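You operate a simulated robot arm through the tools that you are given. There is no shell and no other tool. Be economical: measure what you need, move in short steps, check, and stop when the job is done.

You are at the controls of a simulated robot arm. One attempt, no reset.

## Task
Roll-test the gear twice, clearing the screen in between.
Fine: the yellow tester button clears it; roll tester rocker off after.

Only the result counts: the job must be done as asked and must still hold three seconds after the hand-in. Knocking over, shifting, dropping, spilling or breaking anything else fails it.

## Robot
A 5-joint arm with a two-finger parallel gripper, fixed in place. Base frame: the origin is at the foot of the arm, x ahead of it, y to its left, z up. Units: m, rad, N and s.
With the tool pointing down near the work surface it reaches from about 0.26 to 0.6 m from the base axis. Its first joint turns from -1.152 to 1.152 rad. The tool tilts only in the upright plane through the base axis and itself; it spins freely about its own axis. Payload 1.57 kg.
The tool frame sits at the grasp point between the pads (the TCP): z along the fingers, y along the line on which they close. The tips reach 0.03 m beyond it. The gripper opens to 0.08 m. The fingers are 0.017 m wide and 0.012 m thick; the gripper's body (0.04 by 0.082 m) begins 0.08 m behind the TCP.
Orientation is told as [roll, pitch, yaw] about the base's x, y, z axes, in that order, counted from this pose: with the fingers straight down and closing along the base's y, the tool's x points along the base's -x, its y along +y and its z along -z.

## Interface
- The arm moves only by the tool play_rows. Its argument "plan" is text: rows parted by semicolons, each of 7 numbers parted by spaces: the shift along the tool's x, y, z in m, then the turn, a rotation vector about the tool's x, y, z in rad, then the finger opening in m, from 0 to 0.08. In form: x y z rx ry rz jaw; .... A call has 1 to 20 rows; each row shifts and turns the commanded pose from where the row before left it, along the tool's axes as they then stand. Rows are played at 5 a second. More than 0.05 m and 0.15 rad between two rows, or a gripper value outside its range, and nothing of the call is played. A pose out of reach is approached as far as the arm can. The call stops where the force on the tool passes 40 N (or 10 N more than at its start, if that is more) or the arm is blocked; 0.2 s more then pass. The fingers move at their own pace (about 0.153 m/s each) and stop on an object; they squeeze with about 43 N. The grip force told is the motor's: it shows also when the fingers shut on nothing. Time passes only in rows, and 0.2 s behind the last, so rows that do not move let the fingers close. It gives the time, the measured TCP pose, the force on the tool (base axes), the opening and the grip force at its end, in the units of the frame above (readings bear some noise).
- Cameras (640 x 400 px; columns grow to the right, rows downward): "scene" is fixed at [0.0444, 0.3928, 0.5352]; the picture's right is [-0.71, -0.70, 0.00], its down [-0.32, 0.33, -0.89] and it looks along [0.62, -0.63, -0.46] (base axes); focal length 321 px, centre (320, 200). "wrist" rides on the gripper at [0.072, -0.007, -0.122] in the tool frame; the picture's right is [0.09, 1.00, 0.00], its down [-0.84, 0.08, -0.54] and it looks along [-0.54, 0.05, 0.84] (tool axes); focal length 238 px, centre (320, 200). There is no depth. A picture from a camera that has moved, and an enlarged one, comes with that camera's place and axes in the base frame and with its lens.
- camera(camera): a new picture of that camera. No time passes.
- inspect(camera, box): a new picture of the part [left, top, right, bottom] of that camera's present view, enlarged. No time passes.
- close_job(): hands the job in; it is judged then, once.

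Work in short steps. Places have to be worked out from the pictures, the camera data and where the tool is seen: move nearer, look again, correct. Check each grasp and each placing, and mend what went wrong. You have 120 turns and 76 pictures in all, those below and enlarged ones among them. Open the gripper and draw the arm clear of the work before you hand the job in, unless the task says otherwise; then end with one line.

The tools are called after "Emit:" as a command line: name --argument value ..., lists and objects as JSON in quotes. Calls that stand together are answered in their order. play_rows: Moves the arm, as the interface text tells. Its arguments: {"type":"object","properties":{"plan":{"type":"string"}},"required":["plan"]} The other tools are called the same way: camera (camera) takes a picture; inspect (camera, box) takes an enlarged picture of a part of a camera's view; close_job () hands the job in.

At the start:

```text
time: 0.0
tool_pos: [0.3478, -0.0067, 0.375]
orientation: [-0.002, -0.001, 0.001]
contact_force: [-0.6, -0.1, 0.4]
gripper_width: 0.0799
grasp_force: 0.0
```

scene: 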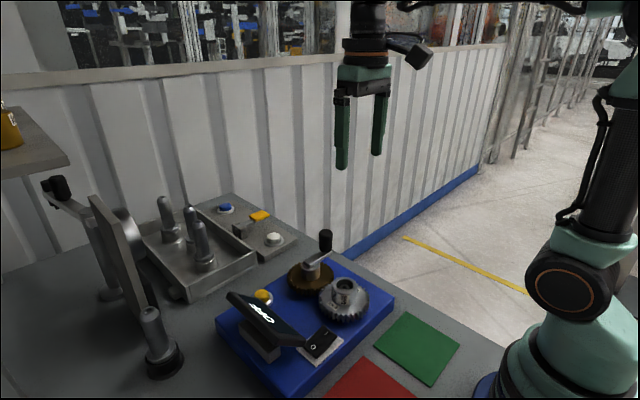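
wrist: 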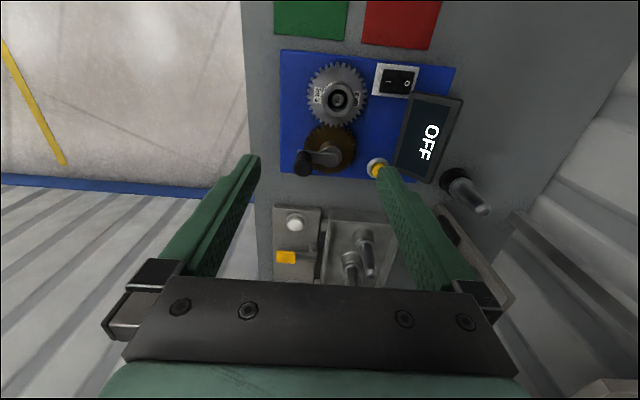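

I'll look closer at the tester first: blue base, gear, crank, rocker, yellow button, screen.

Emit:
inspect --camera "scene" --box '[200, 220, 400, 400]'

Emit:
inspect --camera "wrist" --box '[260, 40, 480, 200]'

```text
2.22 times, centred on (300, 310) of scene
camera zoom: at [0.0444, 0.3928, 0.5352], right [-0.71, -0.7, 0.0], down [-0.32, 0.33, -0.89], along [0.62, -0.63, -0.46], focal length 714 px, centre (364, -44)
```

zoom: 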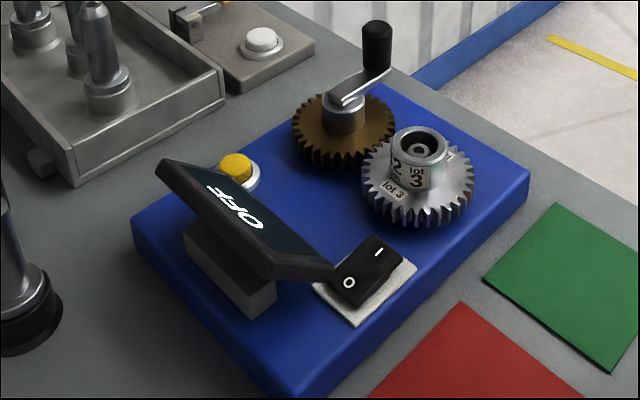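

```text
2.50 times, centred on (370, 120) of wrist
camera zoom: at [0.2753, -0.0147, 0.4972], right [-0.09, 1.0, 0.0], down [0.84, 0.08, 0.54], along [0.54, 0.05, -0.84], focal length 596 px, centre (195, 400)
```

zoom: 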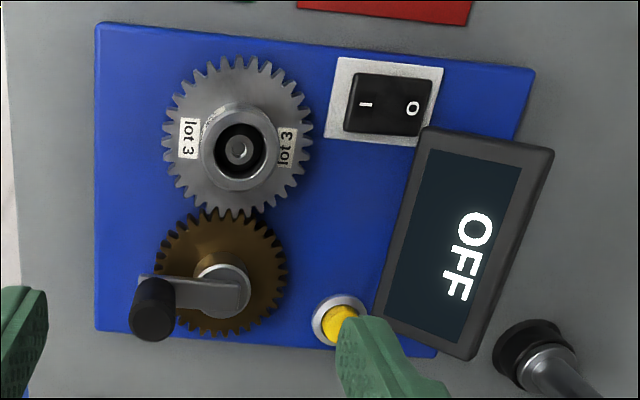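

The gear is already mounted and meshed, with the screen off. By triangulation the rocker's "I" side is near (0.313, 0.10, 0.06–0.08). I'll close the fingers, move above it and look closer.

Emit:
play_rows --plan "0.007 0.0214 0.03 0 0 0 0;0.007 0.0214 0.03 0 0 0 0;0.007 0.0214 0.03 0 0 0 0;0.007 0.0214 0.03 0 0 0 0;0.007 0.0214 0.03 0 0 0 0;0 0 0 0 0 0 0"

Emit:
camera --camera "wrist"

Emit:
inspect --camera "scene" --box '[200, 220, 400, 400]'

```text
time: 1.4
tool_pos: [0.3138, 0.0999, 0.224]
orientation: [-0.001, 0.001, 0.0]
contact_force: [0.4, 0.1, 0.7]
gripper_width: 0.0
grasp_force: 21.1
```

```text
71 pictures are left
camera wrist: at [0.2406, 0.0932, 0.3462], right [-0.09, 1.0, 0.0], down [0.84, 0.08, 0.54], along [0.54, 0.05, -0.84], focal length 238 px, centre (320, 200)
```

wrist: 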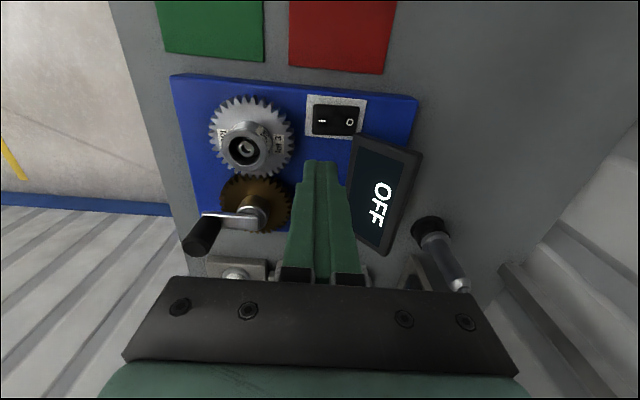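

```text
2.22 times, centred on (300, 310) of scene
camera zoom: at [0.0444, 0.3928, 0.5352], right [-0.71, -0.7, 0.0], down [-0.32, 0.33, -0.89], along [0.62, -0.63, -0.46], focal length 714 px, centre (364, -44)
```

zoom: 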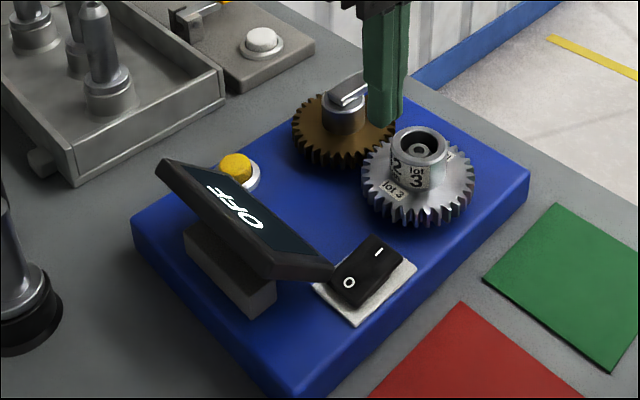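

The "I" label is at about (0.312, 0.100, 0.065), so the tool is almost above it. I'll shift 3 mm outward and descend to just above it.

Emit:
play_rows --plan "0.001 -0.003 0.035 0 0 0 0;0 0 0.035 0 0 0 0;0 0 0.03 0 0 0 0;0 0 0 0 0 0 0"

Emit:
inspect --camera "scene" --box '[240, 240, 400, 400]'

Emit:
inspect --camera "wrist" --box '[220, 60, 420, 200]'

```text
time: 2.4
tool_pos: [0.3133, 0.0967, 0.126]
orientation: [-0.001, 0.002, 0.0]
contact_force: [-0.5, 0.6, -0.1]
gripper_width: 0.0002
grasp_force: 21.7
```

```text
2.50 times, centred on (320, 320) of scene
camera zoom: at [0.0444, 0.3928, 0.5352], right [-0.71, -0.7, 0.0], down [-0.32, 0.33, -0.89], along [0.62, -0.63, -0.46], focal length 804 px, centre (320, -100)
```

zoom: 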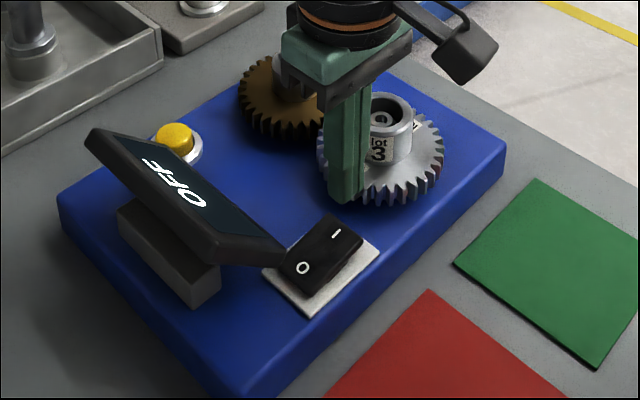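

```text
2.86 times, centred on (320, 130) of wrist
camera zoom: at [0.2393, 0.09, 0.2483], right [-0.09, 1.0, 0.0], down [0.84, 0.08, 0.54], along [0.54, 0.05, -0.84], focal length 681 px, centre (320, 400)
```

zoom: 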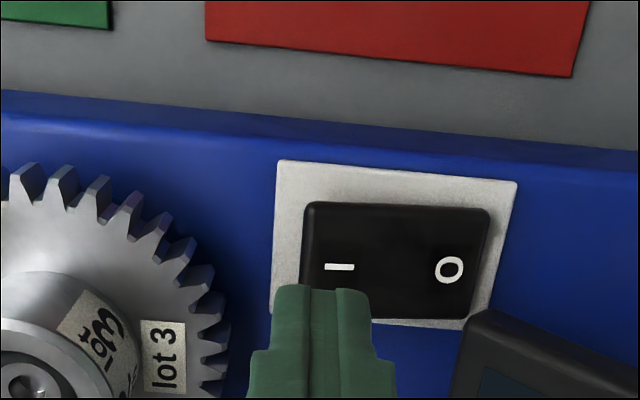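

Aligned with the I half. I'll descend in small steps while watching the force.

Emit:
play_rows --plan "0.003 0.001 0.008 0 0 0 0;0 0 0.005 0 0 0 0;0 0 0.004 0 0 0 0;0 0 0.003 0 0 0 0;0 0 0.003 0 0 0 0"

Emit:
inspect --camera "scene" --box '[240, 240, 400, 400]'

```text
time: 3.6
tool_pos: [0.3082, 0.0968, 0.1013]
orientation: [0.0, 0.001, -0.001]
contact_force: [0.2, -1.1, 0.2]
gripper_width: 0.0
grasp_force: 21.2
```

```text
2.50 times, centred on (320, 320) of scene
camera zoom: at [0.0444, 0.3928, 0.5352], right [-0.71, -0.7, 0.0], down [-0.32, 0.33, -0.89], along [0.62, -0.63, -0.46], focal length 804 px, centre (320, -100)
```

zoom: 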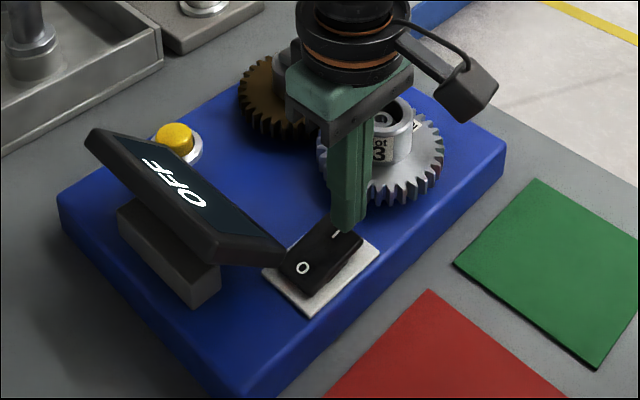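

No contact yet with the tip at z=0.071. I'll continue down.

Emit:
play_rows --plan "0 0.001 0.003 0 0 0 0;0 0 0.003 0 0 0 0;0 0 0.002 0 0 0 0;0 0 0.002 0 0 0 0"

Emit:
inspect --camera "scene" --box '[240, 240, 400, 400]'

```text
time: 4.6
tool_pos: [0.308, 0.0997, 0.0911]
orientation: [-0.001, -0.002, 0.0]
contact_force: [0.0, -0.9, 1.6]
gripper_width: 0.0
grasp_force: 21.0
```

```text
2.50 times, centred on (320, 320) of scene
camera zoom: at [0.0444, 0.3928, 0.5352], right [-0.71, -0.7, 0.0], down [-0.32, 0.33, -0.89], along [0.62, -0.63, -0.46], focal length 804 px, centre (320, -100)
```

zoom: 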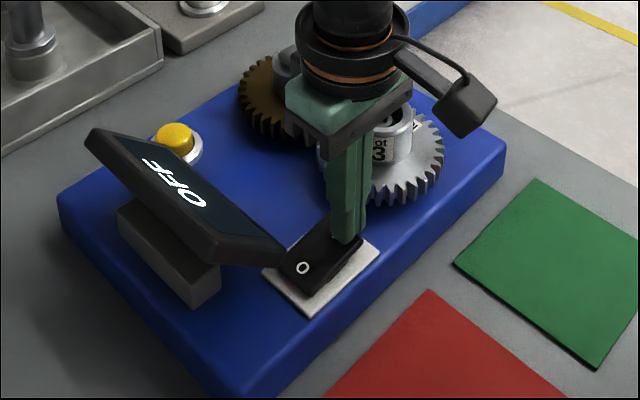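

Slight contact (1.6 N) at tip z≈0.061, and the rocker hasn't flipped. I'll press a little more.

Emit:
play_rows --plan "0 -0.002 0.002 0 0 0 0;0 0 0.002 0 0 0 0;0 0 0.002 0 0 0 0"

Emit:
inspect --camera "scene" --box '[240, 240, 400, 400]'

```text
time: 5.4
tool_pos: [0.3099, 0.098, 0.0855]
orientation: [-0.001, 0.0, 0.001]
contact_force: [-0.6, 0.7, -0.1]
gripper_width: 0.0
grasp_force: 21.3
```

```text
2.50 times, centred on (320, 320) of scene
camera zoom: at [0.0444, 0.3928, 0.5352], right [-0.71, -0.7, 0.0], down [-0.32, 0.33, -0.89], along [0.62, -0.63, -0.46], focal length 804 px, centre (320, -100)
```

zoom: 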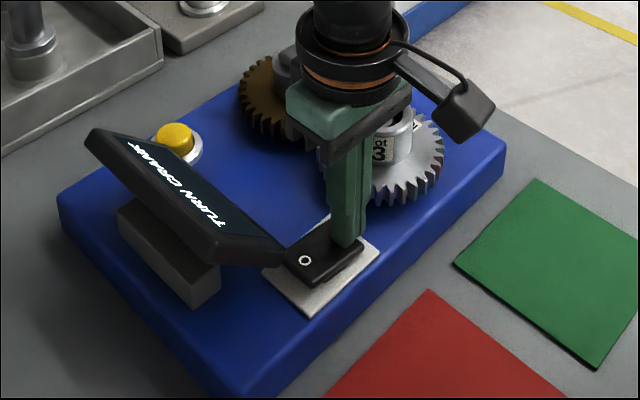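

The screen now reads "TURN CRANK". I'll lift off, open the fingers and move above the crank knob, near (0.432, -0.026, top ~0.15).

Emit:
play_rows --plan "0 0 -0.04 0 0 0 0;0 0 -0.045 0 0 0 0;0 0 -0.045 0 0 0 0;-0.03 -0.031 -0.02 0 0 0 0.03;-0.03 -0.031 0 0 0 0 0.06;-0.03 -0.031 0 0 0 0 0.06;-0.03 -0.031 0 0 0 0 0.06;0 0 0 0 0 0 0.06"

Emit:
camera --camera "wrist"

Emit:
inspect --camera "scene" --box '[220, 140, 420, 320]'

```text
time: 7.2
tool_pos: [0.4307, -0.0282, 0.2342]
orientation: [0.001, 0.0, -0.002]
contact_force: [0.0, 0.7, 0.2]
gripper_width: 0.0596
grasp_force: 0.0
```

```text
64 pictures are left
camera wrist: at [0.3575, -0.0343, 0.3564], right [-0.09, 1.0, 0.0], down [0.84, 0.08, 0.54], along [0.54, 0.05, -0.84], focal length 238 px, centre (320, 200)
```

wrist: 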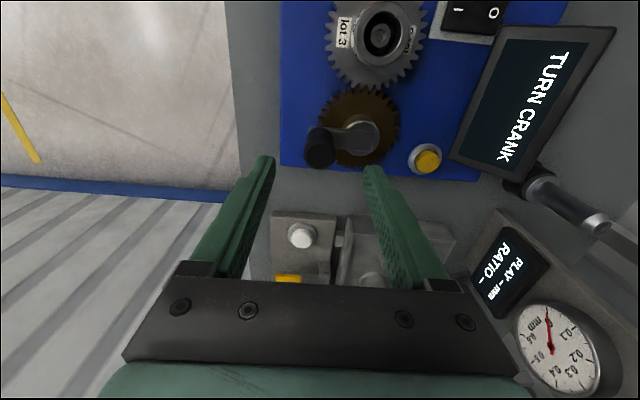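

```text
2.22 times, centred on (320, 230) of scene
camera zoom: at [0.0444, 0.3928, 0.5352], right [-0.71, -0.7, 0.0], down [-0.32, 0.33, -0.89], along [0.62, -0.63, -0.46], focal length 714 px, centre (320, 133)
```

zoom: 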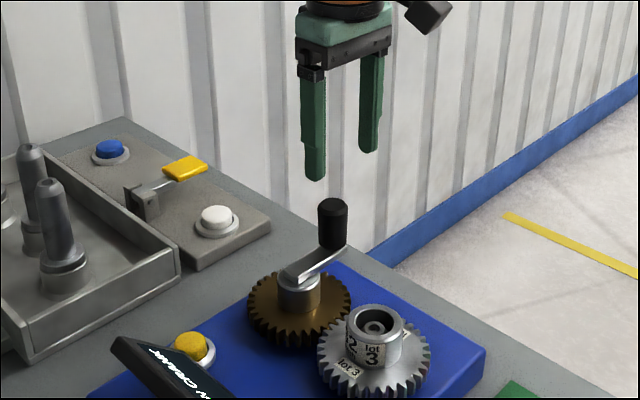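

By triangulation the knob top is about (0.440, -0.0275, 0.152) and the hub about (0.437, 0.022), so the crank radius is ≈0.05. I'll turn the tool so the fingers close tangentially (yaw −90°) and centre it over the knob.

Emit:
play_rows --plan "-0.0093 0.0007 0 0 0 0.1428 0.06;0 0 0 0 0 0.1428 0.06;0 0 0 0 0 0.1428 0.06;0 0 0 0 0 0.1428 0.06;0 0 0 0 0 0.1428 0.06;0 0 0 0 0 0.1428 0.06;0 0 0 0 0 0.1428 0.06;0 0 0 0 0 0.1428 0.06;0 0 0 0 0 0.1428 0.06;0 0 0 0 0 0.1428 0.06;0 0 0.03 0 0 0.1428 0.06;0 0 0 0 0 0 0.06"

Emit:
camera --camera "wrist"

Emit:
inspect --camera "scene" --box '[220, 140, 420, 320]'

```text
time: 9.8
tool_pos: [0.4383, -0.0275, 0.2054]
orientation: [-0.001, 0.002, -1.572]
contact_force: [1.1, 0.6, 0.7]
gripper_width: 0.06
grasp_force: 0.1
```

```text
62 pictures are left
camera wrist: at [0.4314, 0.0449, 0.3268], right [1.0, 0.09, 0.0], down [0.08, -0.84, 0.54], along [0.05, -0.54, -0.84], focal length 238 px, centre (320, 200)
```

wrist: 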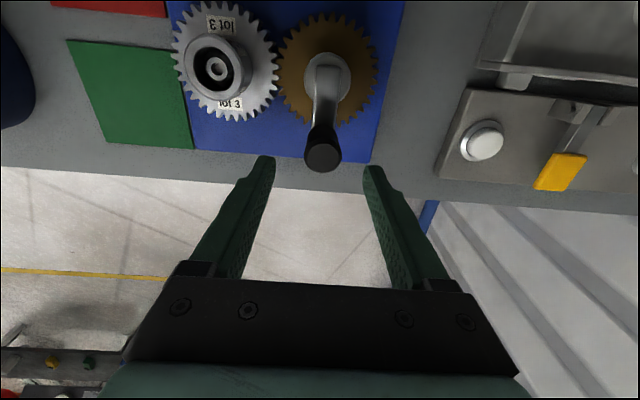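

```text
2.22 times, centred on (320, 230) of scene
camera zoom: at [0.0444, 0.3928, 0.5352], right [-0.71, -0.7, 0.0], down [-0.32, 0.33, -0.89], along [0.62, -0.63, -0.46], focal length 714 px, centre (320, 133)
```

zoom: 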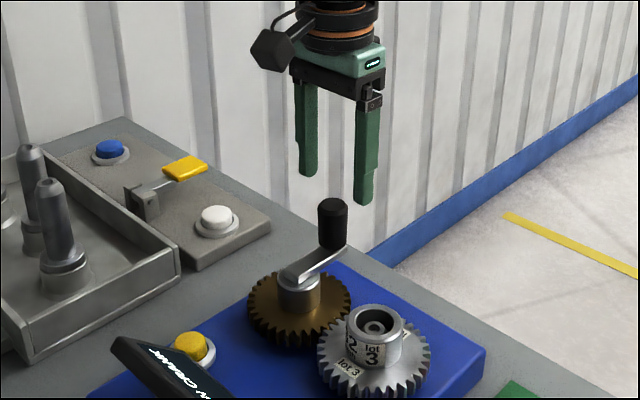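

The knob is confirmed at (0.440, -0.0275) and the hub at (0.4395, 0.0235). I'll descend around the knob and close to measure its diameter.

Emit:
play_rows --plan "0 0.0015 0.03 0 0 0 0.06;0 0 0.028 0 0 0 0.06;0 0 0 0 0 0 0.06;0 0 0 0 0 0 0.02;0 0 0 0 0 0 0.02"

Emit:
inspect --camera "scene" --box '[220, 140, 420, 320]'

```text
time: 11.0
tool_pos: [0.4409, -0.0249, 0.1477]
orientation: [-0.002, 0.0, -1.57]
contact_force: [6.3, 1.3, -4.8]
gripper_width: 0.0298
grasp_force: 39.0
```

```text
2.22 times, centred on (320, 230) of scene
camera zoom: at [0.0445, 0.3928, 0.5352], right [-0.71, -0.7, 0.0], down [-0.32, 0.33, -0.89], along [0.62, -0.63, -0.46], focal length 714 px, centre (320, 133)
```

zoom: 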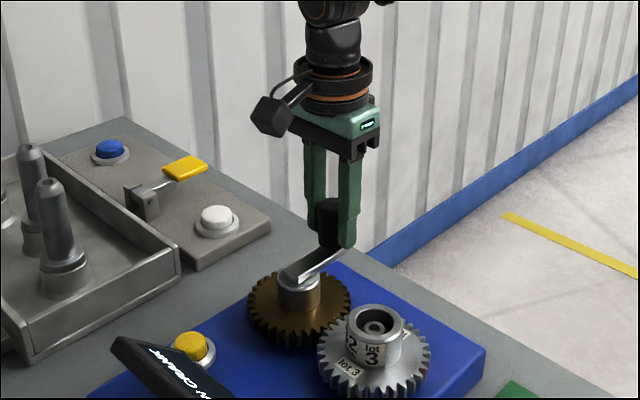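

Knob gripped, 29.8 mm wide. I'll open to a loose cage (0.033) and begin cranking counter-clockwise, with the tool turning along; 6 rows as a trial.

Emit:
play_rows --plan "0 0 0 0 0 0 0.033;0.00056 0.00752 0 0 0 -0.148 0.033;0.00056 0.00752 0 0 0 -0.148 0.033;0.00056 0.00752 0 0 0 -0.148 0.033;0.00056 0.00752 0 0 0 -0.148 0.033;0.00056 0.00752 0 0 0 -0.148 0.033;0.00056 0.00752 0 0 0 -0.148 0.033"

Emit:
camera --camera "scene"

```text
time: 12.6
tool_pos: [0.4797, -0.0064, 0.1485]
orientation: [0.0, -0.001, -0.679]
contact_force: [-0.8, -1.8, -0.2]
gripper_width: 0.0337
grasp_force: 0.3
```

```text
59 pictures are left
```

scene: 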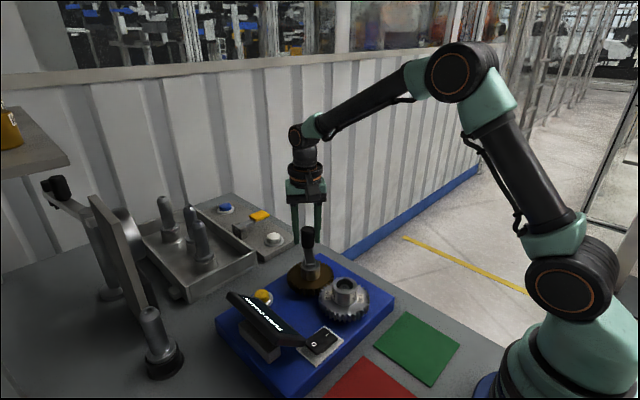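

It turns freely with little force. I'll continue and check the screen.

Emit:
play_rows --plan "0.00056 0.00752 0 0 0 -0.148 0.033;0.00056 0.00752 0 0 0 -0.148 0.033;0.00056 0.00752 0 0 0 -0.148 0.033;0.00056 0.00752 0 0 0 -0.148 0.033;0.00056 0.00752 0 0 0 -0.148 0.033;0.00056 0.00752 0 0 0 -0.148 0.033;0.00056 0.00752 0 0 0 -0.148 0.033;0.00056 0.00752 0 0 0 -0.148 0.033;0.00056 0.00752 0 0 0 -0.148 0.033;0.00056 0.00752 0 0 0 -0.148 0.033;0.00056 0.00752 0 0 0 -0.148 0.033;0.00056 0.00752 0 0 0 -0.148 0.033"

Emit:
inspect --camera "scene" --box '[200, 200, 400, 380]'

```text
time: 15.2
tool_pos: [0.4636, 0.0687, 0.1478]
orientation: [0.0, -0.001, 1.098]
contact_force: [0.5, -0.5, -0.7]
gripper_width: 0.0337
grasp_force: 0.6
```

```text
2.22 times, centred on (300, 290) of scene
camera zoom: at [0.0444, 0.3928, 0.5352], right [-0.71, -0.7, 0.0], down [-0.32, 0.33, -0.89], along [0.62, -0.63, -0.46], focal length 714 px, centre (364, 0)
```

zoom: 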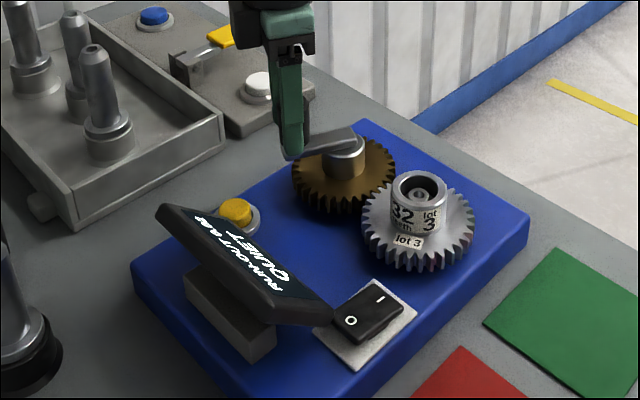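

The screen changed after roughly 150°. I'll read it.

Emit:
inspect --camera "scene" --box '[250, 285, 310, 345]'

Emit:
camera --camera "wrist"

```text
6.67 times, centred on (280, 315) of scene
camera zoom: at [0.0444, 0.3928, 0.5352], right [-0.71, -0.7, 0.0], down [-0.32, 0.33, -0.89], along [0.62, -0.63, -0.46], focal length 2143 px, centre (587, -567)
```

zoom: 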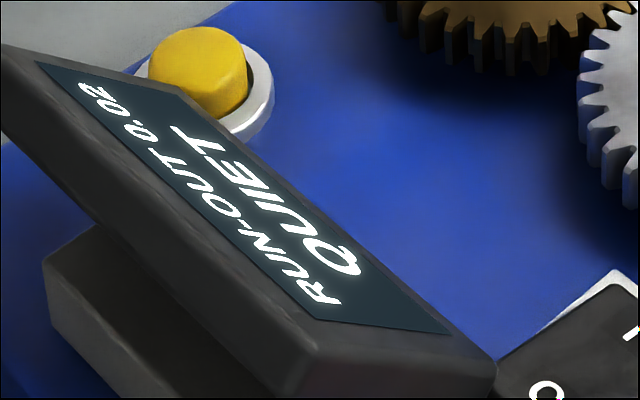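

```text
56 pictures are left
camera wrist: at [0.4355, 0.0016, 0.2693], right [-0.93, 0.37, 0.0], down [0.31, 0.78, 0.54], along [0.2, 0.5, -0.84], focal length 238 px, centre (320, 200)
```

wrist: 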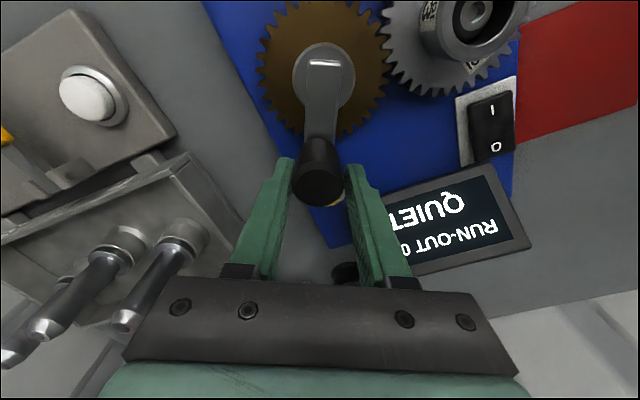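

The result is shown: "RUN-OUT 0.02, QUIET", so the first test is done. I'll open, lift off the knob and swing near the yellow button for a closer look.

Emit:
play_rows --plan "0 0 0 0 0 0 0.05;0 0 -0.03 0 0 0 0.05;0 0 -0.04 0 0 0 0.05;0 0 -0.02 0 0 -0.118 0;0 0 0 0 0 -0.118 0;0 0 0 0 0 -0.118 0;0 0 0 0 0 -0.118 0"

Emit:
camera --camera "wrist"

Emit:
inspect --camera "scene" --box '[200, 200, 400, 380]'

```text
time: 16.8
tool_pos: [0.4629, 0.0689, 0.2385]
orientation: [0.001, -0.001, 1.567]
contact_force: [-0.1, 0.1, 0.1]
gripper_width: 0.0001
grasp_force: 22.3
```

```text
55 pictures are left
camera wrist: at [0.4684, -0.003, 0.3604], right [-1.0, -0.09, 0.0], down [-0.08, 0.84, 0.54], along [-0.05, 0.54, -0.84], focal length 238 px, centre (320, 200)
```

wrist: 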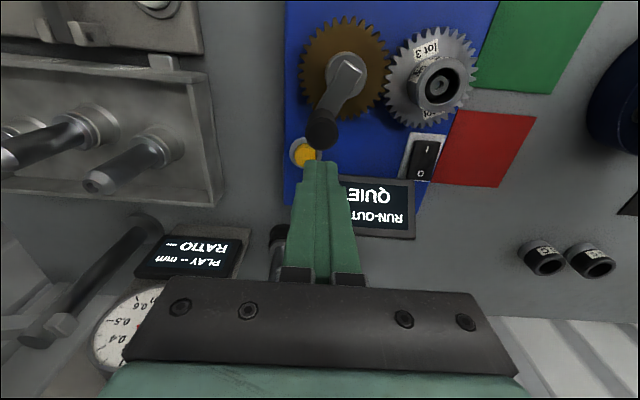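

```text
2.22 times, centred on (300, 290) of scene
camera zoom: at [0.0444, 0.3928, 0.5352], right [-0.71, -0.7, 0.0], down [-0.32, 0.33, -0.89], along [0.62, -0.63, -0.46], focal length 714 px, centre (364, 0)
```

zoom: 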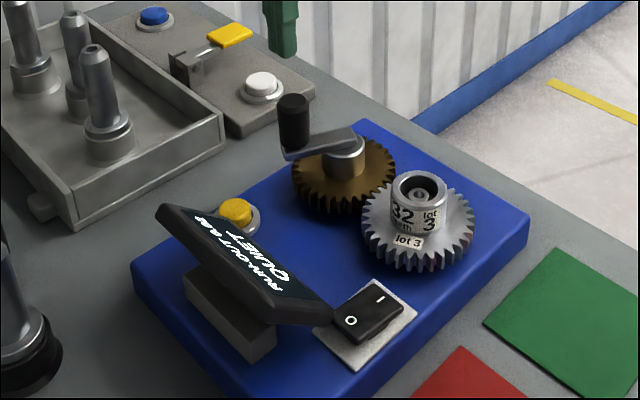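

The yellow button is around (0.472, 0.119, 0.065). I'll move above it, descend partway and re-check clearance to the screen and knob.

Emit:
play_rows --plan "-0.046 -0.008 0 0 0 0 0;0 0 0.04 0 0 0 0;0 0 0.04 0 0 0 0;0 0 0 0 0 0 0"

Emit:
inspect --camera "wrist" --box '[240, 60, 440, 200]'

Emit:
inspect --camera "scene" --box '[210, 220, 350, 340]'

```text
time: 17.8
tool_pos: [0.4727, 0.1165, 0.1565]
orientation: [0.001, -0.002, 1.565]
contact_force: [-0.3, 0.9, -0.2]
gripper_width: 0.0001
grasp_force: 21.4
```

```text
2.86 times, centred on (340, 130) of wrist
camera zoom: at [0.4783, 0.0441, 0.2781], right [-1.0, -0.09, 0.0], down [-0.07, 0.84, 0.54], along [-0.05, 0.54, -0.84], focal length 681 px, centre (263, 400)
```

zoom: 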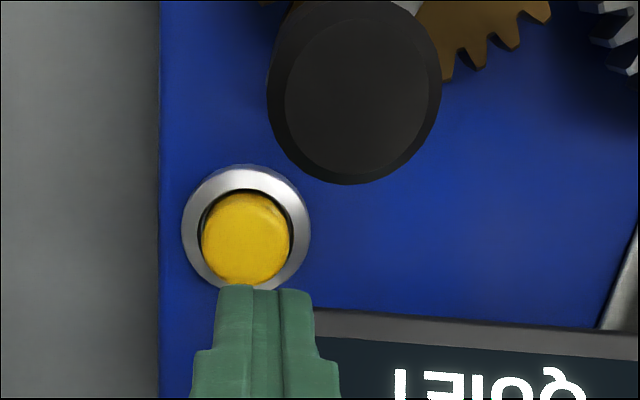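

```text
3.33 times, centred on (280, 280) of scene
camera zoom: at [0.0444, 0.3928, 0.5352], right [-0.71, -0.7, 0.0], down [-0.32, 0.33, -0.89], along [0.62, -0.63, -0.46], focal length 1071 px, centre (453, -67)
```

zoom: 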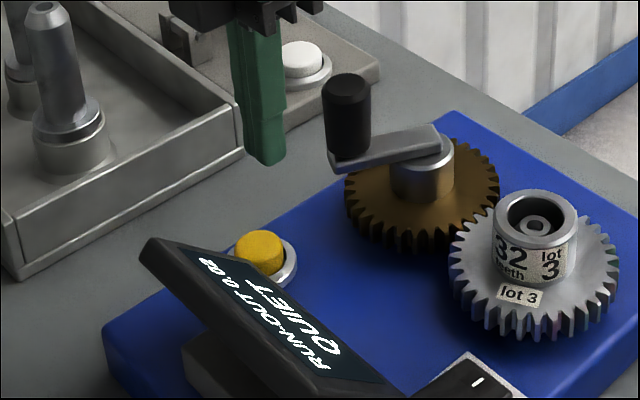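

Button top is at about (0.477, 0.119, ~0.057) with a 16 mm radius, and the screen edge is about 14 mm clear of the fingers. I'll descend near it.

Emit:
play_rows --plan "-0.001 -0.004 0.03 0 0 0 0;0 0 0.02 0 0 0 0;0 0 0.006 0 0 0 0;0 0 0.004 0 0 0 0;0 0 0.003 0 0 0 0"

Emit:
inspect --camera "scene" --box '[210, 220, 350, 340]'

```text
time: 19.0
tool_pos: [0.4745, 0.116, 0.094]
orientation: [0.0, -0.001, 1.566]
contact_force: [-0.1, 1.4, -1.0]
gripper_width: 0.0002
grasp_force: 21.2
```

```text
3.33 times, centred on (280, 280) of scene
camera zoom: at [0.0444, 0.3928, 0.5352], right [-0.71, -0.7, 0.0], down [-0.32, 0.33, -0.89], along [0.62, -0.63, -0.46], focal length 1071 px, centre (453, -67)
```

zoom: 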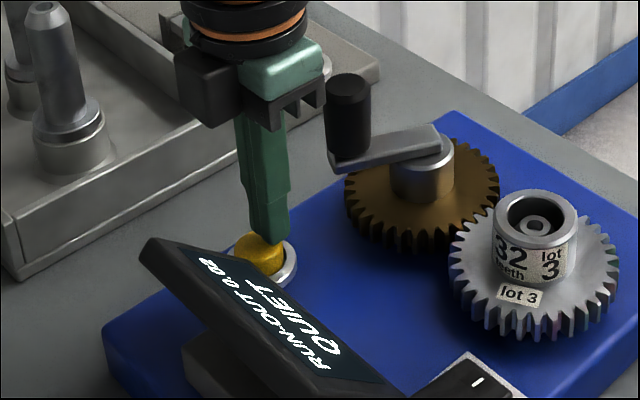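

Tip at z≈0.064, just about on the button. I'll shift 2 mm toward the button centre and press in small steps.

Emit:
play_rows --plan "-0.002 -0.002 0.002 0 0 0 0;0 0 0.003 0 0 0 0;0 0 0.003 0 0 0 0;0 0 0.002 0 0 0 0"

Emit:
inspect --camera "scene" --box '[210, 220, 350, 340]'

```text
time: 20.0
tool_pos: [0.4764, 0.1176, 0.0859]
orientation: [-0.001, 0.0, 1.566]
contact_force: [-4.4, -1.4, 10.0]
gripper_width: 0.0001
grasp_force: 21.8
```

```text
3.33 times, centred on (280, 280) of scene
camera zoom: at [0.0444, 0.3928, 0.5352], right [-0.71, -0.7, 0.0], down [-0.32, 0.33, -0.89], along [0.62, -0.63, -0.46], focal length 1071 px, centre (453, -67)
```

zoom: 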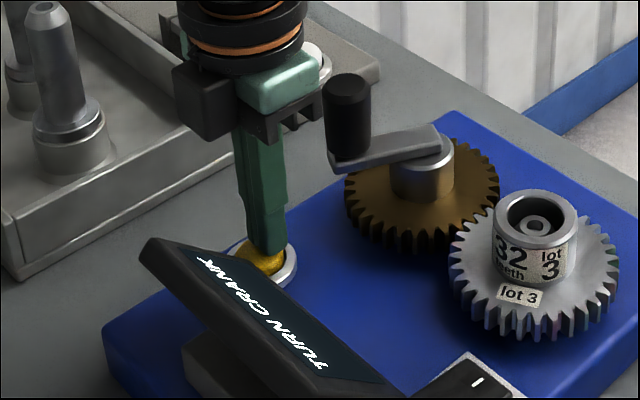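

The screen cleared to "TURN CRANK". I'll lift off, open and go back over the knob at about (0.463, 0.069).

Emit:
play_rows --plan "0 0 -0.04 0 0 0 0;0 0 -0.04 0 0 0 0;0 0 -0.04 0 0 0 0;0 0 -0.02 0 0 0 0.05;0.0243 0.0068 0 0 0 0.117 0.06;0 0 0 0 0 0.117 0.06;0 0 0 0 0 0.117 0.06;0 0 0 0 0 0.117 0.06;0 0 0 0 0 0 0.06"

Emit:
camera --camera "wrist"

```text
time: 22.0
tool_pos: [0.47, 0.0951, 0.2245]
orientation: [0.0, 0.0, 1.096]
contact_force: [-0.1, 0.3, -0.6]
gripper_width: 0.06
grasp_force: 0.2
```

```text
49 pictures are left
camera wrist: at [0.4433, 0.0273, 0.3466], right [-0.93, 0.37, 0.0], down [0.31, 0.78, 0.54], along [0.2, 0.5, -0.84], focal length 238 px, centre (320, 200)
```

wrist: 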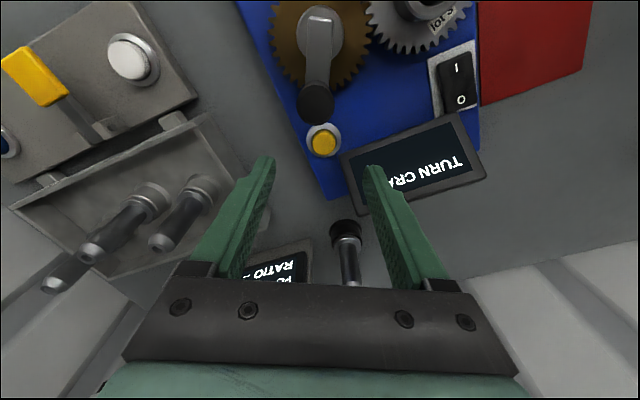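

The knob sits slightly more inward than assumed (radius ≈0.046). I'll move over it at (0.4605, 0.0645) and lower around it.

Emit:
play_rows --plan "0.0316 -0.0055 0 0 0 0 0.06;0 0 0.035 0 0 0 0.06;0 0 0.022 0 0 0 0.06;0 0 0.02 0 0 0 0.06;0 0 0 0 0 0 0.033;0 0 0 0 0 0 0.033"

Emit:
camera --camera "wrist"

```text
time: 23.4
tool_pos: [0.4607, 0.0635, 0.1484]
orientation: [0.002, 0.0, 1.099]
contact_force: [0.7, 0.6, -0.3]
gripper_width: 0.0331
grasp_force: 0.6
```

```text
48 pictures are left
camera wrist: at [0.4322, -0.0047, 0.2704], right [-0.93, 0.37, 0.0], down [0.31, 0.78, 0.54], along [0.2, 0.5, -0.84], focal length 238 px, centre (320, 200)
```

wrist: 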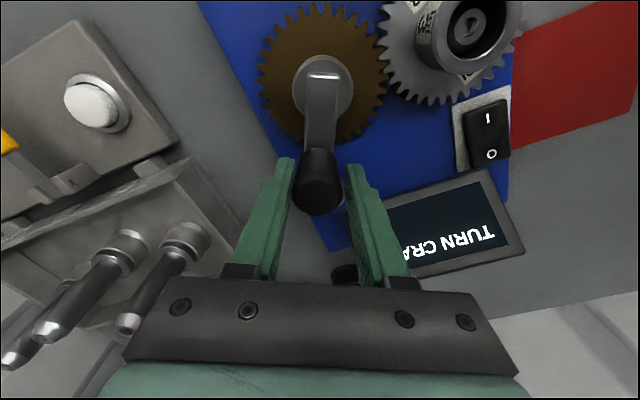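

The knob is caged and centred. I'll crank back clockwise 10 rows, watching the force.

Emit:
play_rows --plan "0.00053 -0.00715 0 0 0 0.148 0.033;0.00053 -0.00715 0 0 0 0.148 0.033;0.00053 -0.00715 0 0 0 0.148 0.033;0.00053 -0.00715 0 0 0 0.148 0.033;0.00053 -0.00715 0 0 0 0.148 0.033;0.00053 -0.00715 0 0 0 0.148 0.033;0.00053 -0.00715 0 0 0 0.148 0.033;0.00053 -0.00715 0 0 0 0.148 0.033;0.00053 -0.00715 0 0 0 0.148 0.033;0.00053 -0.00715 0 0 0 0.148 0.033"

Emit:
camera --camera "wrist"

Emit:
inspect --camera "scene" --box '[210, 220, 370, 360]'

```text
time: 25.6
tool_pos: [0.4843, 0.0027, 0.1481]
orientation: [0.0, 0.0, -0.388]
contact_force: [0.2, 0.6, 0.2]
gripper_width: 0.0336
grasp_force: 0.1
```

```text
47 pictures are left
camera wrist: at [0.4128, 0.023, 0.2701], right [0.29, 0.96, 0.0], down [0.8, -0.24, 0.54], along [0.52, -0.16, -0.84], focal length 238 px, centre (320, 200)
```

wrist: 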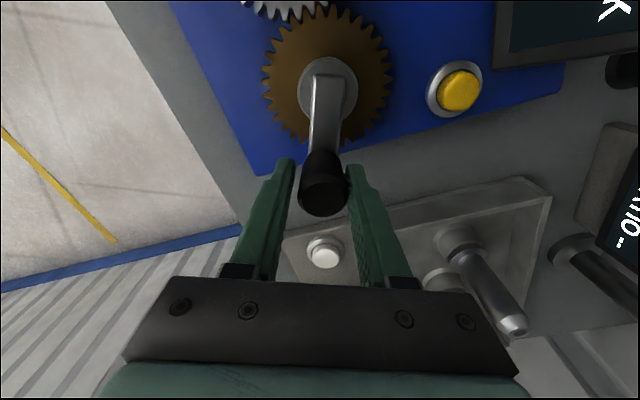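

```text
2.86 times, centred on (290, 290) of scene
camera zoom: at [0.0444, 0.3928, 0.5352], right [-0.71, -0.7, 0.0], down [-0.32, 0.33, -0.89], along [0.62, -0.63, -0.46], focal length 918 px, centre (406, -57)
```

zoom: 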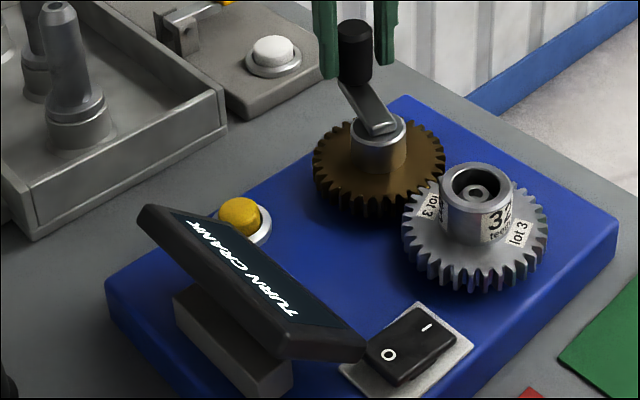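

Going well. I'll continue clockwise.

Emit:
play_rows --plan "0.00053 -0.00715 0 0 0 0.148 0.033;0.00053 -0.00715 0 0 0 0.148 0.033;0.00053 -0.00715 0 0 0 0.148 0.033;0.00053 -0.00715 0 0 0 0.148 0.033;0.00053 -0.00715 0 0 0 0.148 0.033;0.00053 -0.00715 0 0 0 0.148 0.033;0.00053 -0.00715 0 0 0 0.148 0.033;0.00053 -0.00715 0 0 0 0.148 0.033"

Emit:
inspect --camera "scene" --box '[210, 220, 370, 360]'

```text
time: 27.4
tool_pos: [0.4381, -0.0291, 0.1484]
orientation: [0.001, 0.0, -1.568]
contact_force: [1.6, 1.6, 0.4]
gripper_width: 0.0346
grasp_force: 1.0
```

```text
2.86 times, centred on (290, 290) of scene
camera zoom: at [0.0444, 0.3928, 0.5352], right [-0.71, -0.7, 0.0], down [-0.32, 0.33, -0.89], along [0.62, -0.63, -0.46], focal length 918 px, centre (406, -57)
```

zoom: 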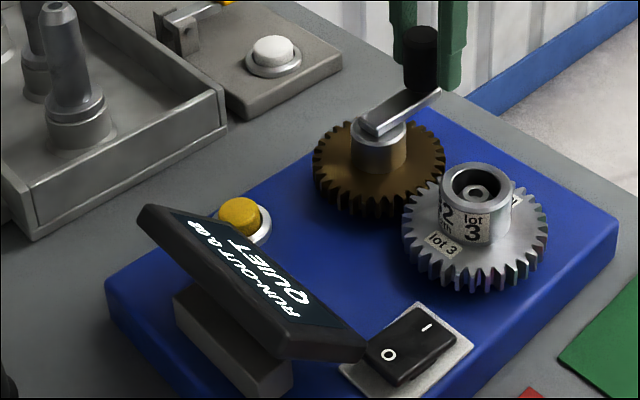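

The second result "RUN-OUT 0.02, QUIET" is shown. Now I'll open, lift, and go above the rocker's O end at (0.303, 0.130), with yaw back to 0.

Emit:
play_rows --plan "0 0 0 0 0 0 0.05;0 0 -0.03 0 0 0 0.05;0 0 -0.04 0 0 0 0.05;0 0 -0.02 0 0 0 0.03;0.0318 -0.027 0 0 0 0 0;0.0318 -0.027 0 0 0 0 0;0.0318 -0.027 0 0 0 0 0;0.0318 -0.027 0 0 0 0 0;0.0318 -0.027 0 0 0 0 0;0 0 0 0 0 0 0"

Emit:
play_rows --plan "0 0 0 0 0 -0.1428 0;0 0 0 0 0 -0.1428 0;0 0 0 0 0 -0.1428 0;0 0 0 0 0 -0.1428 0;0 0 0 0 0 -0.1428 0;0 0 0 0 0 -0.1428 0;0 0 0 0 0 -0.1428 0;0 0 0 0 0 -0.1428 0;0 0 0 0 0 -0.1428 0;0 0 0 0 0 -0.1428 0;0 0 0.03 0 0 -0.1428 0;0 0 0.04 0 0 0 0;0 0 0 0 0 0 0"

Emit:
inspect --camera "wrist" --box '[220, 60, 420, 200]'

Emit:
inspect --camera "scene" --box '[240, 240, 400, 400]'

```text
time: 29.6
tool_pos: [0.301, 0.1285, 0.2387]
orientation: [0.0, 0.001, -1.566]
contact_force: [-0.9, 0.6, 0.2]
gripper_width: 0.0
grasp_force: 21.1
```

```text
time: 32.4
tool_pos: [0.3032, 0.1276, 0.1684]
orientation: [0.0, 0.001, 0.005]
contact_force: [0.3, 0.5, 0.3]
gripper_width: 0.0
grasp_force: 20.9
```

```text
2.86 times, centred on (320, 130) of wrist
camera zoom: at [0.2306, 0.1206, 0.2908], right [-0.1, 1.0, 0.0], down [0.84, 0.08, 0.54], along [0.54, 0.05, -0.84], focal length 681 px, centre (320, 400)
```

zoom: 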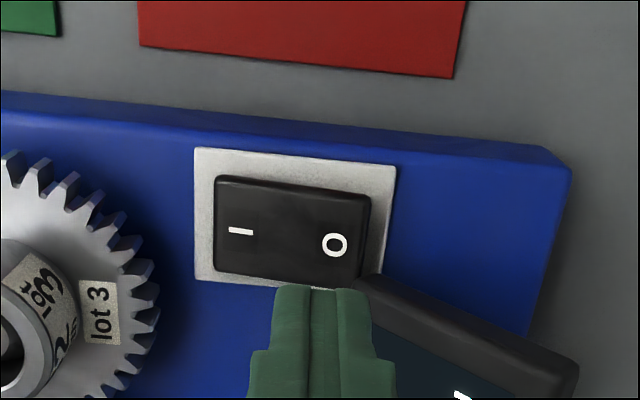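

```text
2.50 times, centred on (320, 320) of scene
camera zoom: at [0.0444, 0.3928, 0.5352], right [-0.71, -0.7, 0.0], down [-0.32, 0.33, -0.89], along [0.62, -0.63, -0.46], focal length 804 px, centre (320, -100)
```

zoom: 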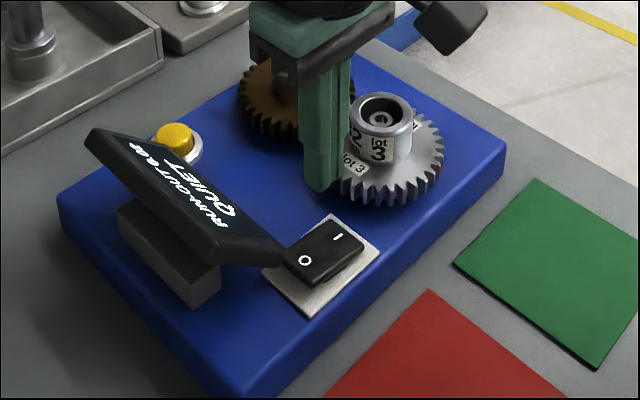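

O label is at (0.312, 0.133) and the screen corner near (0.321, 0.144), so my press point (0.304, 0.130) clears it. I'll descend close to it and check.

Emit:
play_rows --plan "-0.001 0.002 0.035 0 0 0 0;0 0 0.02 0 0 0 0;0 0 0.009 0 0 0 0;0 0 0 0 0 0 0"

Emit:
inspect --camera "scene" --box '[270, 290, 370, 370]'

Emit:
inspect --camera "wrist" --box '[250, 110, 390, 200]'

```text
time: 33.4
tool_pos: [0.3046, 0.1312, 0.1025]
orientation: [0.0, -0.001, 0.004]
contact_force: [0.0, -0.1, -0.4]
gripper_width: 0.0001
grasp_force: 21.1
```

```text
5.00 times, centred on (320, 330) of scene
camera zoom: at [0.0444, 0.3928, 0.5352], right [-0.71, -0.7, 0.0], down [-0.32, 0.33, -0.89], along [0.62, -0.63, -0.46], focal length 1607 px, centre (320, -450)
```

zoom: 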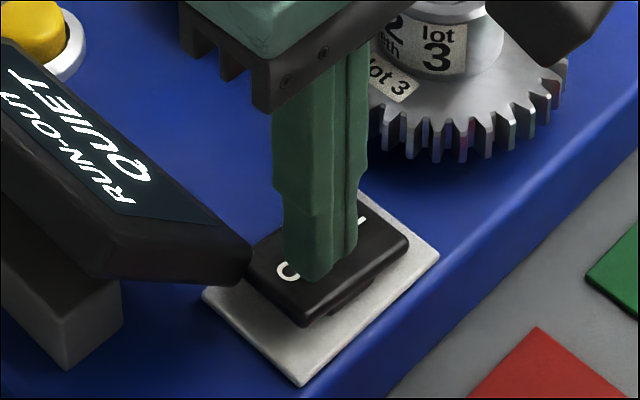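

```text
4.44 times, centred on (320, 155) of wrist
camera zoom: at [0.2309, 0.1238, 0.225], right [-0.1, 1.0, 0.0], down [0.84, 0.08, 0.54], along [0.54, 0.05, -0.84], focal length 1059 px, centre (320, 400)
```

zoom: 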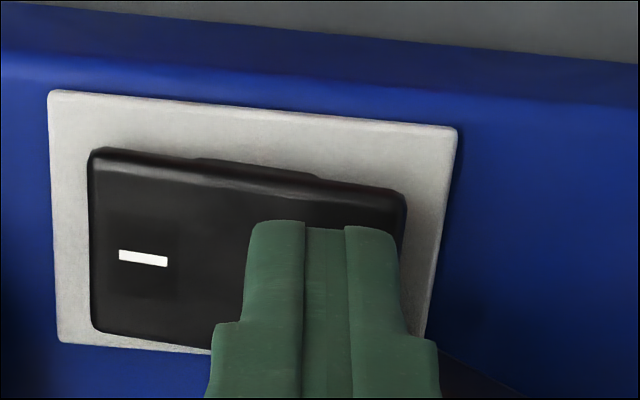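

Aligned over O and clear of the screen. I'll press down in small steps.

Emit:
play_rows --plan "0 0.001 0.004 0 0 0 0;0 0 0.003 0 0 0 0;0 0 0.003 0 0 0 0;0 0 0.003 0 0 0 0;0 0 0.002 0 0 0 0;0 0 0.002 0 0 0 0"

Emit:
inspect --camera "scene" --box '[240, 270, 370, 370]'

```text
time: 34.8
tool_pos: [0.3033, 0.1325, 0.0885]
orientation: [-0.001, 0.0, 0.006]
contact_force: [-1.6, 0.6, 1.6]
gripper_width: 0.0
grasp_force: 21.3
```

```text
4.00 times, centred on (305, 320) of scene
camera zoom: at [0.0444, 0.3928, 0.5352], right [-0.71, -0.7, 0.0], down [-0.32, 0.33, -0.89], along [0.62, -0.63, -0.46], focal length 1286 px, centre (380, -280)
```

zoom: 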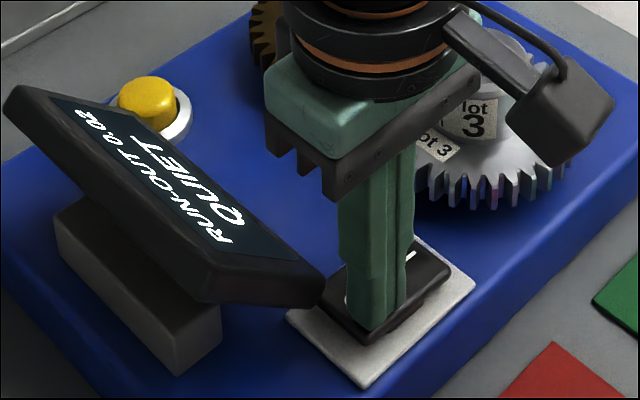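

Emit:
play_rows --plan "0 0 0.002 0 0 0 0;0 0 0.002 0 0 0 0"

Emit:
inspect --camera "scene" --box '[240, 270, 370, 370]'

```text
time: 35.4
tool_pos: [0.3044, 0.1331, 0.0856]
orientation: [0.0, -0.003, 0.006]
contact_force: [-3.6, 0.4, 9.4]
gripper_width: 0.0
grasp_force: 21.0
stopped in row 2: the force on the tool passed its limit (the readings are from after the stop); the commanded pose is now the measured one
```

```text
4.00 times, centred on (305, 320) of scene
camera zoom: at [0.0444, 0.3928, 0.5352], right [-0.71, -0.7, 0.0], down [-0.32, 0.33, -0.89], along [0.62, -0.63, -0.46], focal length 1286 px, centre (380, -280)
```

zoom: 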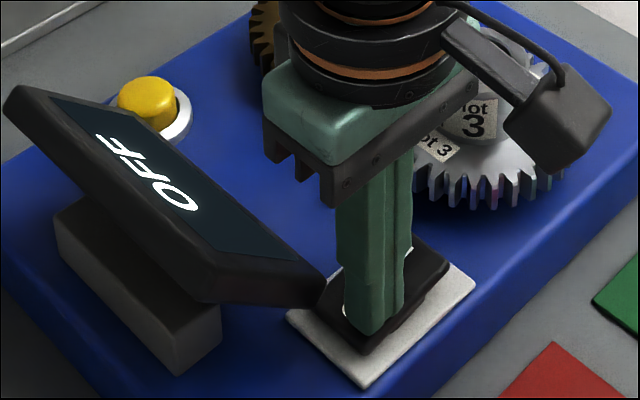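

The rocker flipped and the screen shows OFF. I'll lift clear, open the gripper and do a final check.

Emit:
play_rows --plan "0 0 -0.03 0 0 0 0;0 0 -0.045 0 0 0 0;0 0 -0.045 0 0 0 0;0 0 -0.045 0 0 0 0.04;0 0 -0.045 0 0 0 0.08;0 0 0 0 0 0 0.08;0 0 0 0 0 0 0.08"

Emit:
camera --camera "scene"

Emit:
inspect --camera "scene" --box '[200, 220, 400, 400]'

```text
time: 37.0
tool_pos: [0.3047, 0.1337, 0.2951]
orientation: [0.001, -0.001, 0.008]
contact_force: [-0.6, 1.4, -0.4]
gripper_width: 0.0799
grasp_force: 0.1
```

```text
38 pictures are left
```

scene: 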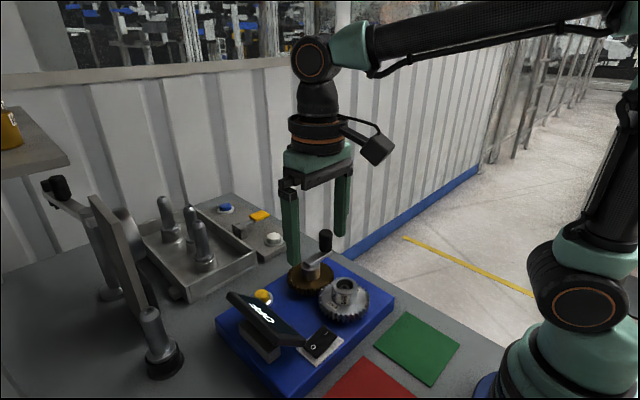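

```text
2.22 times, centred on (300, 310) of scene
camera zoom: at [0.0444, 0.3928, 0.5352], right [-0.71, -0.7, 0.0], down [-0.32, 0.33, -0.89], along [0.62, -0.63, -0.46], focal length 714 px, centre (364, -44)
```

zoom: 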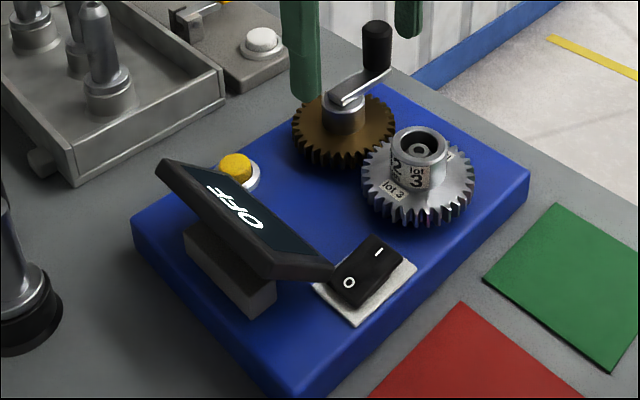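

The tester is off, nothing else has moved, and the arm is clear with the gripper open. Handing in.

Emit:
close_job

```text
The job is handed in.
```

I roll-tested the gear twice, and the screen showed run-out 0.02, QUIET both times. I cleared it with the yellow button in between, and the tester is now switched off. Each test was about half a crank turn, the first counter-clockwise and the second clockwise.
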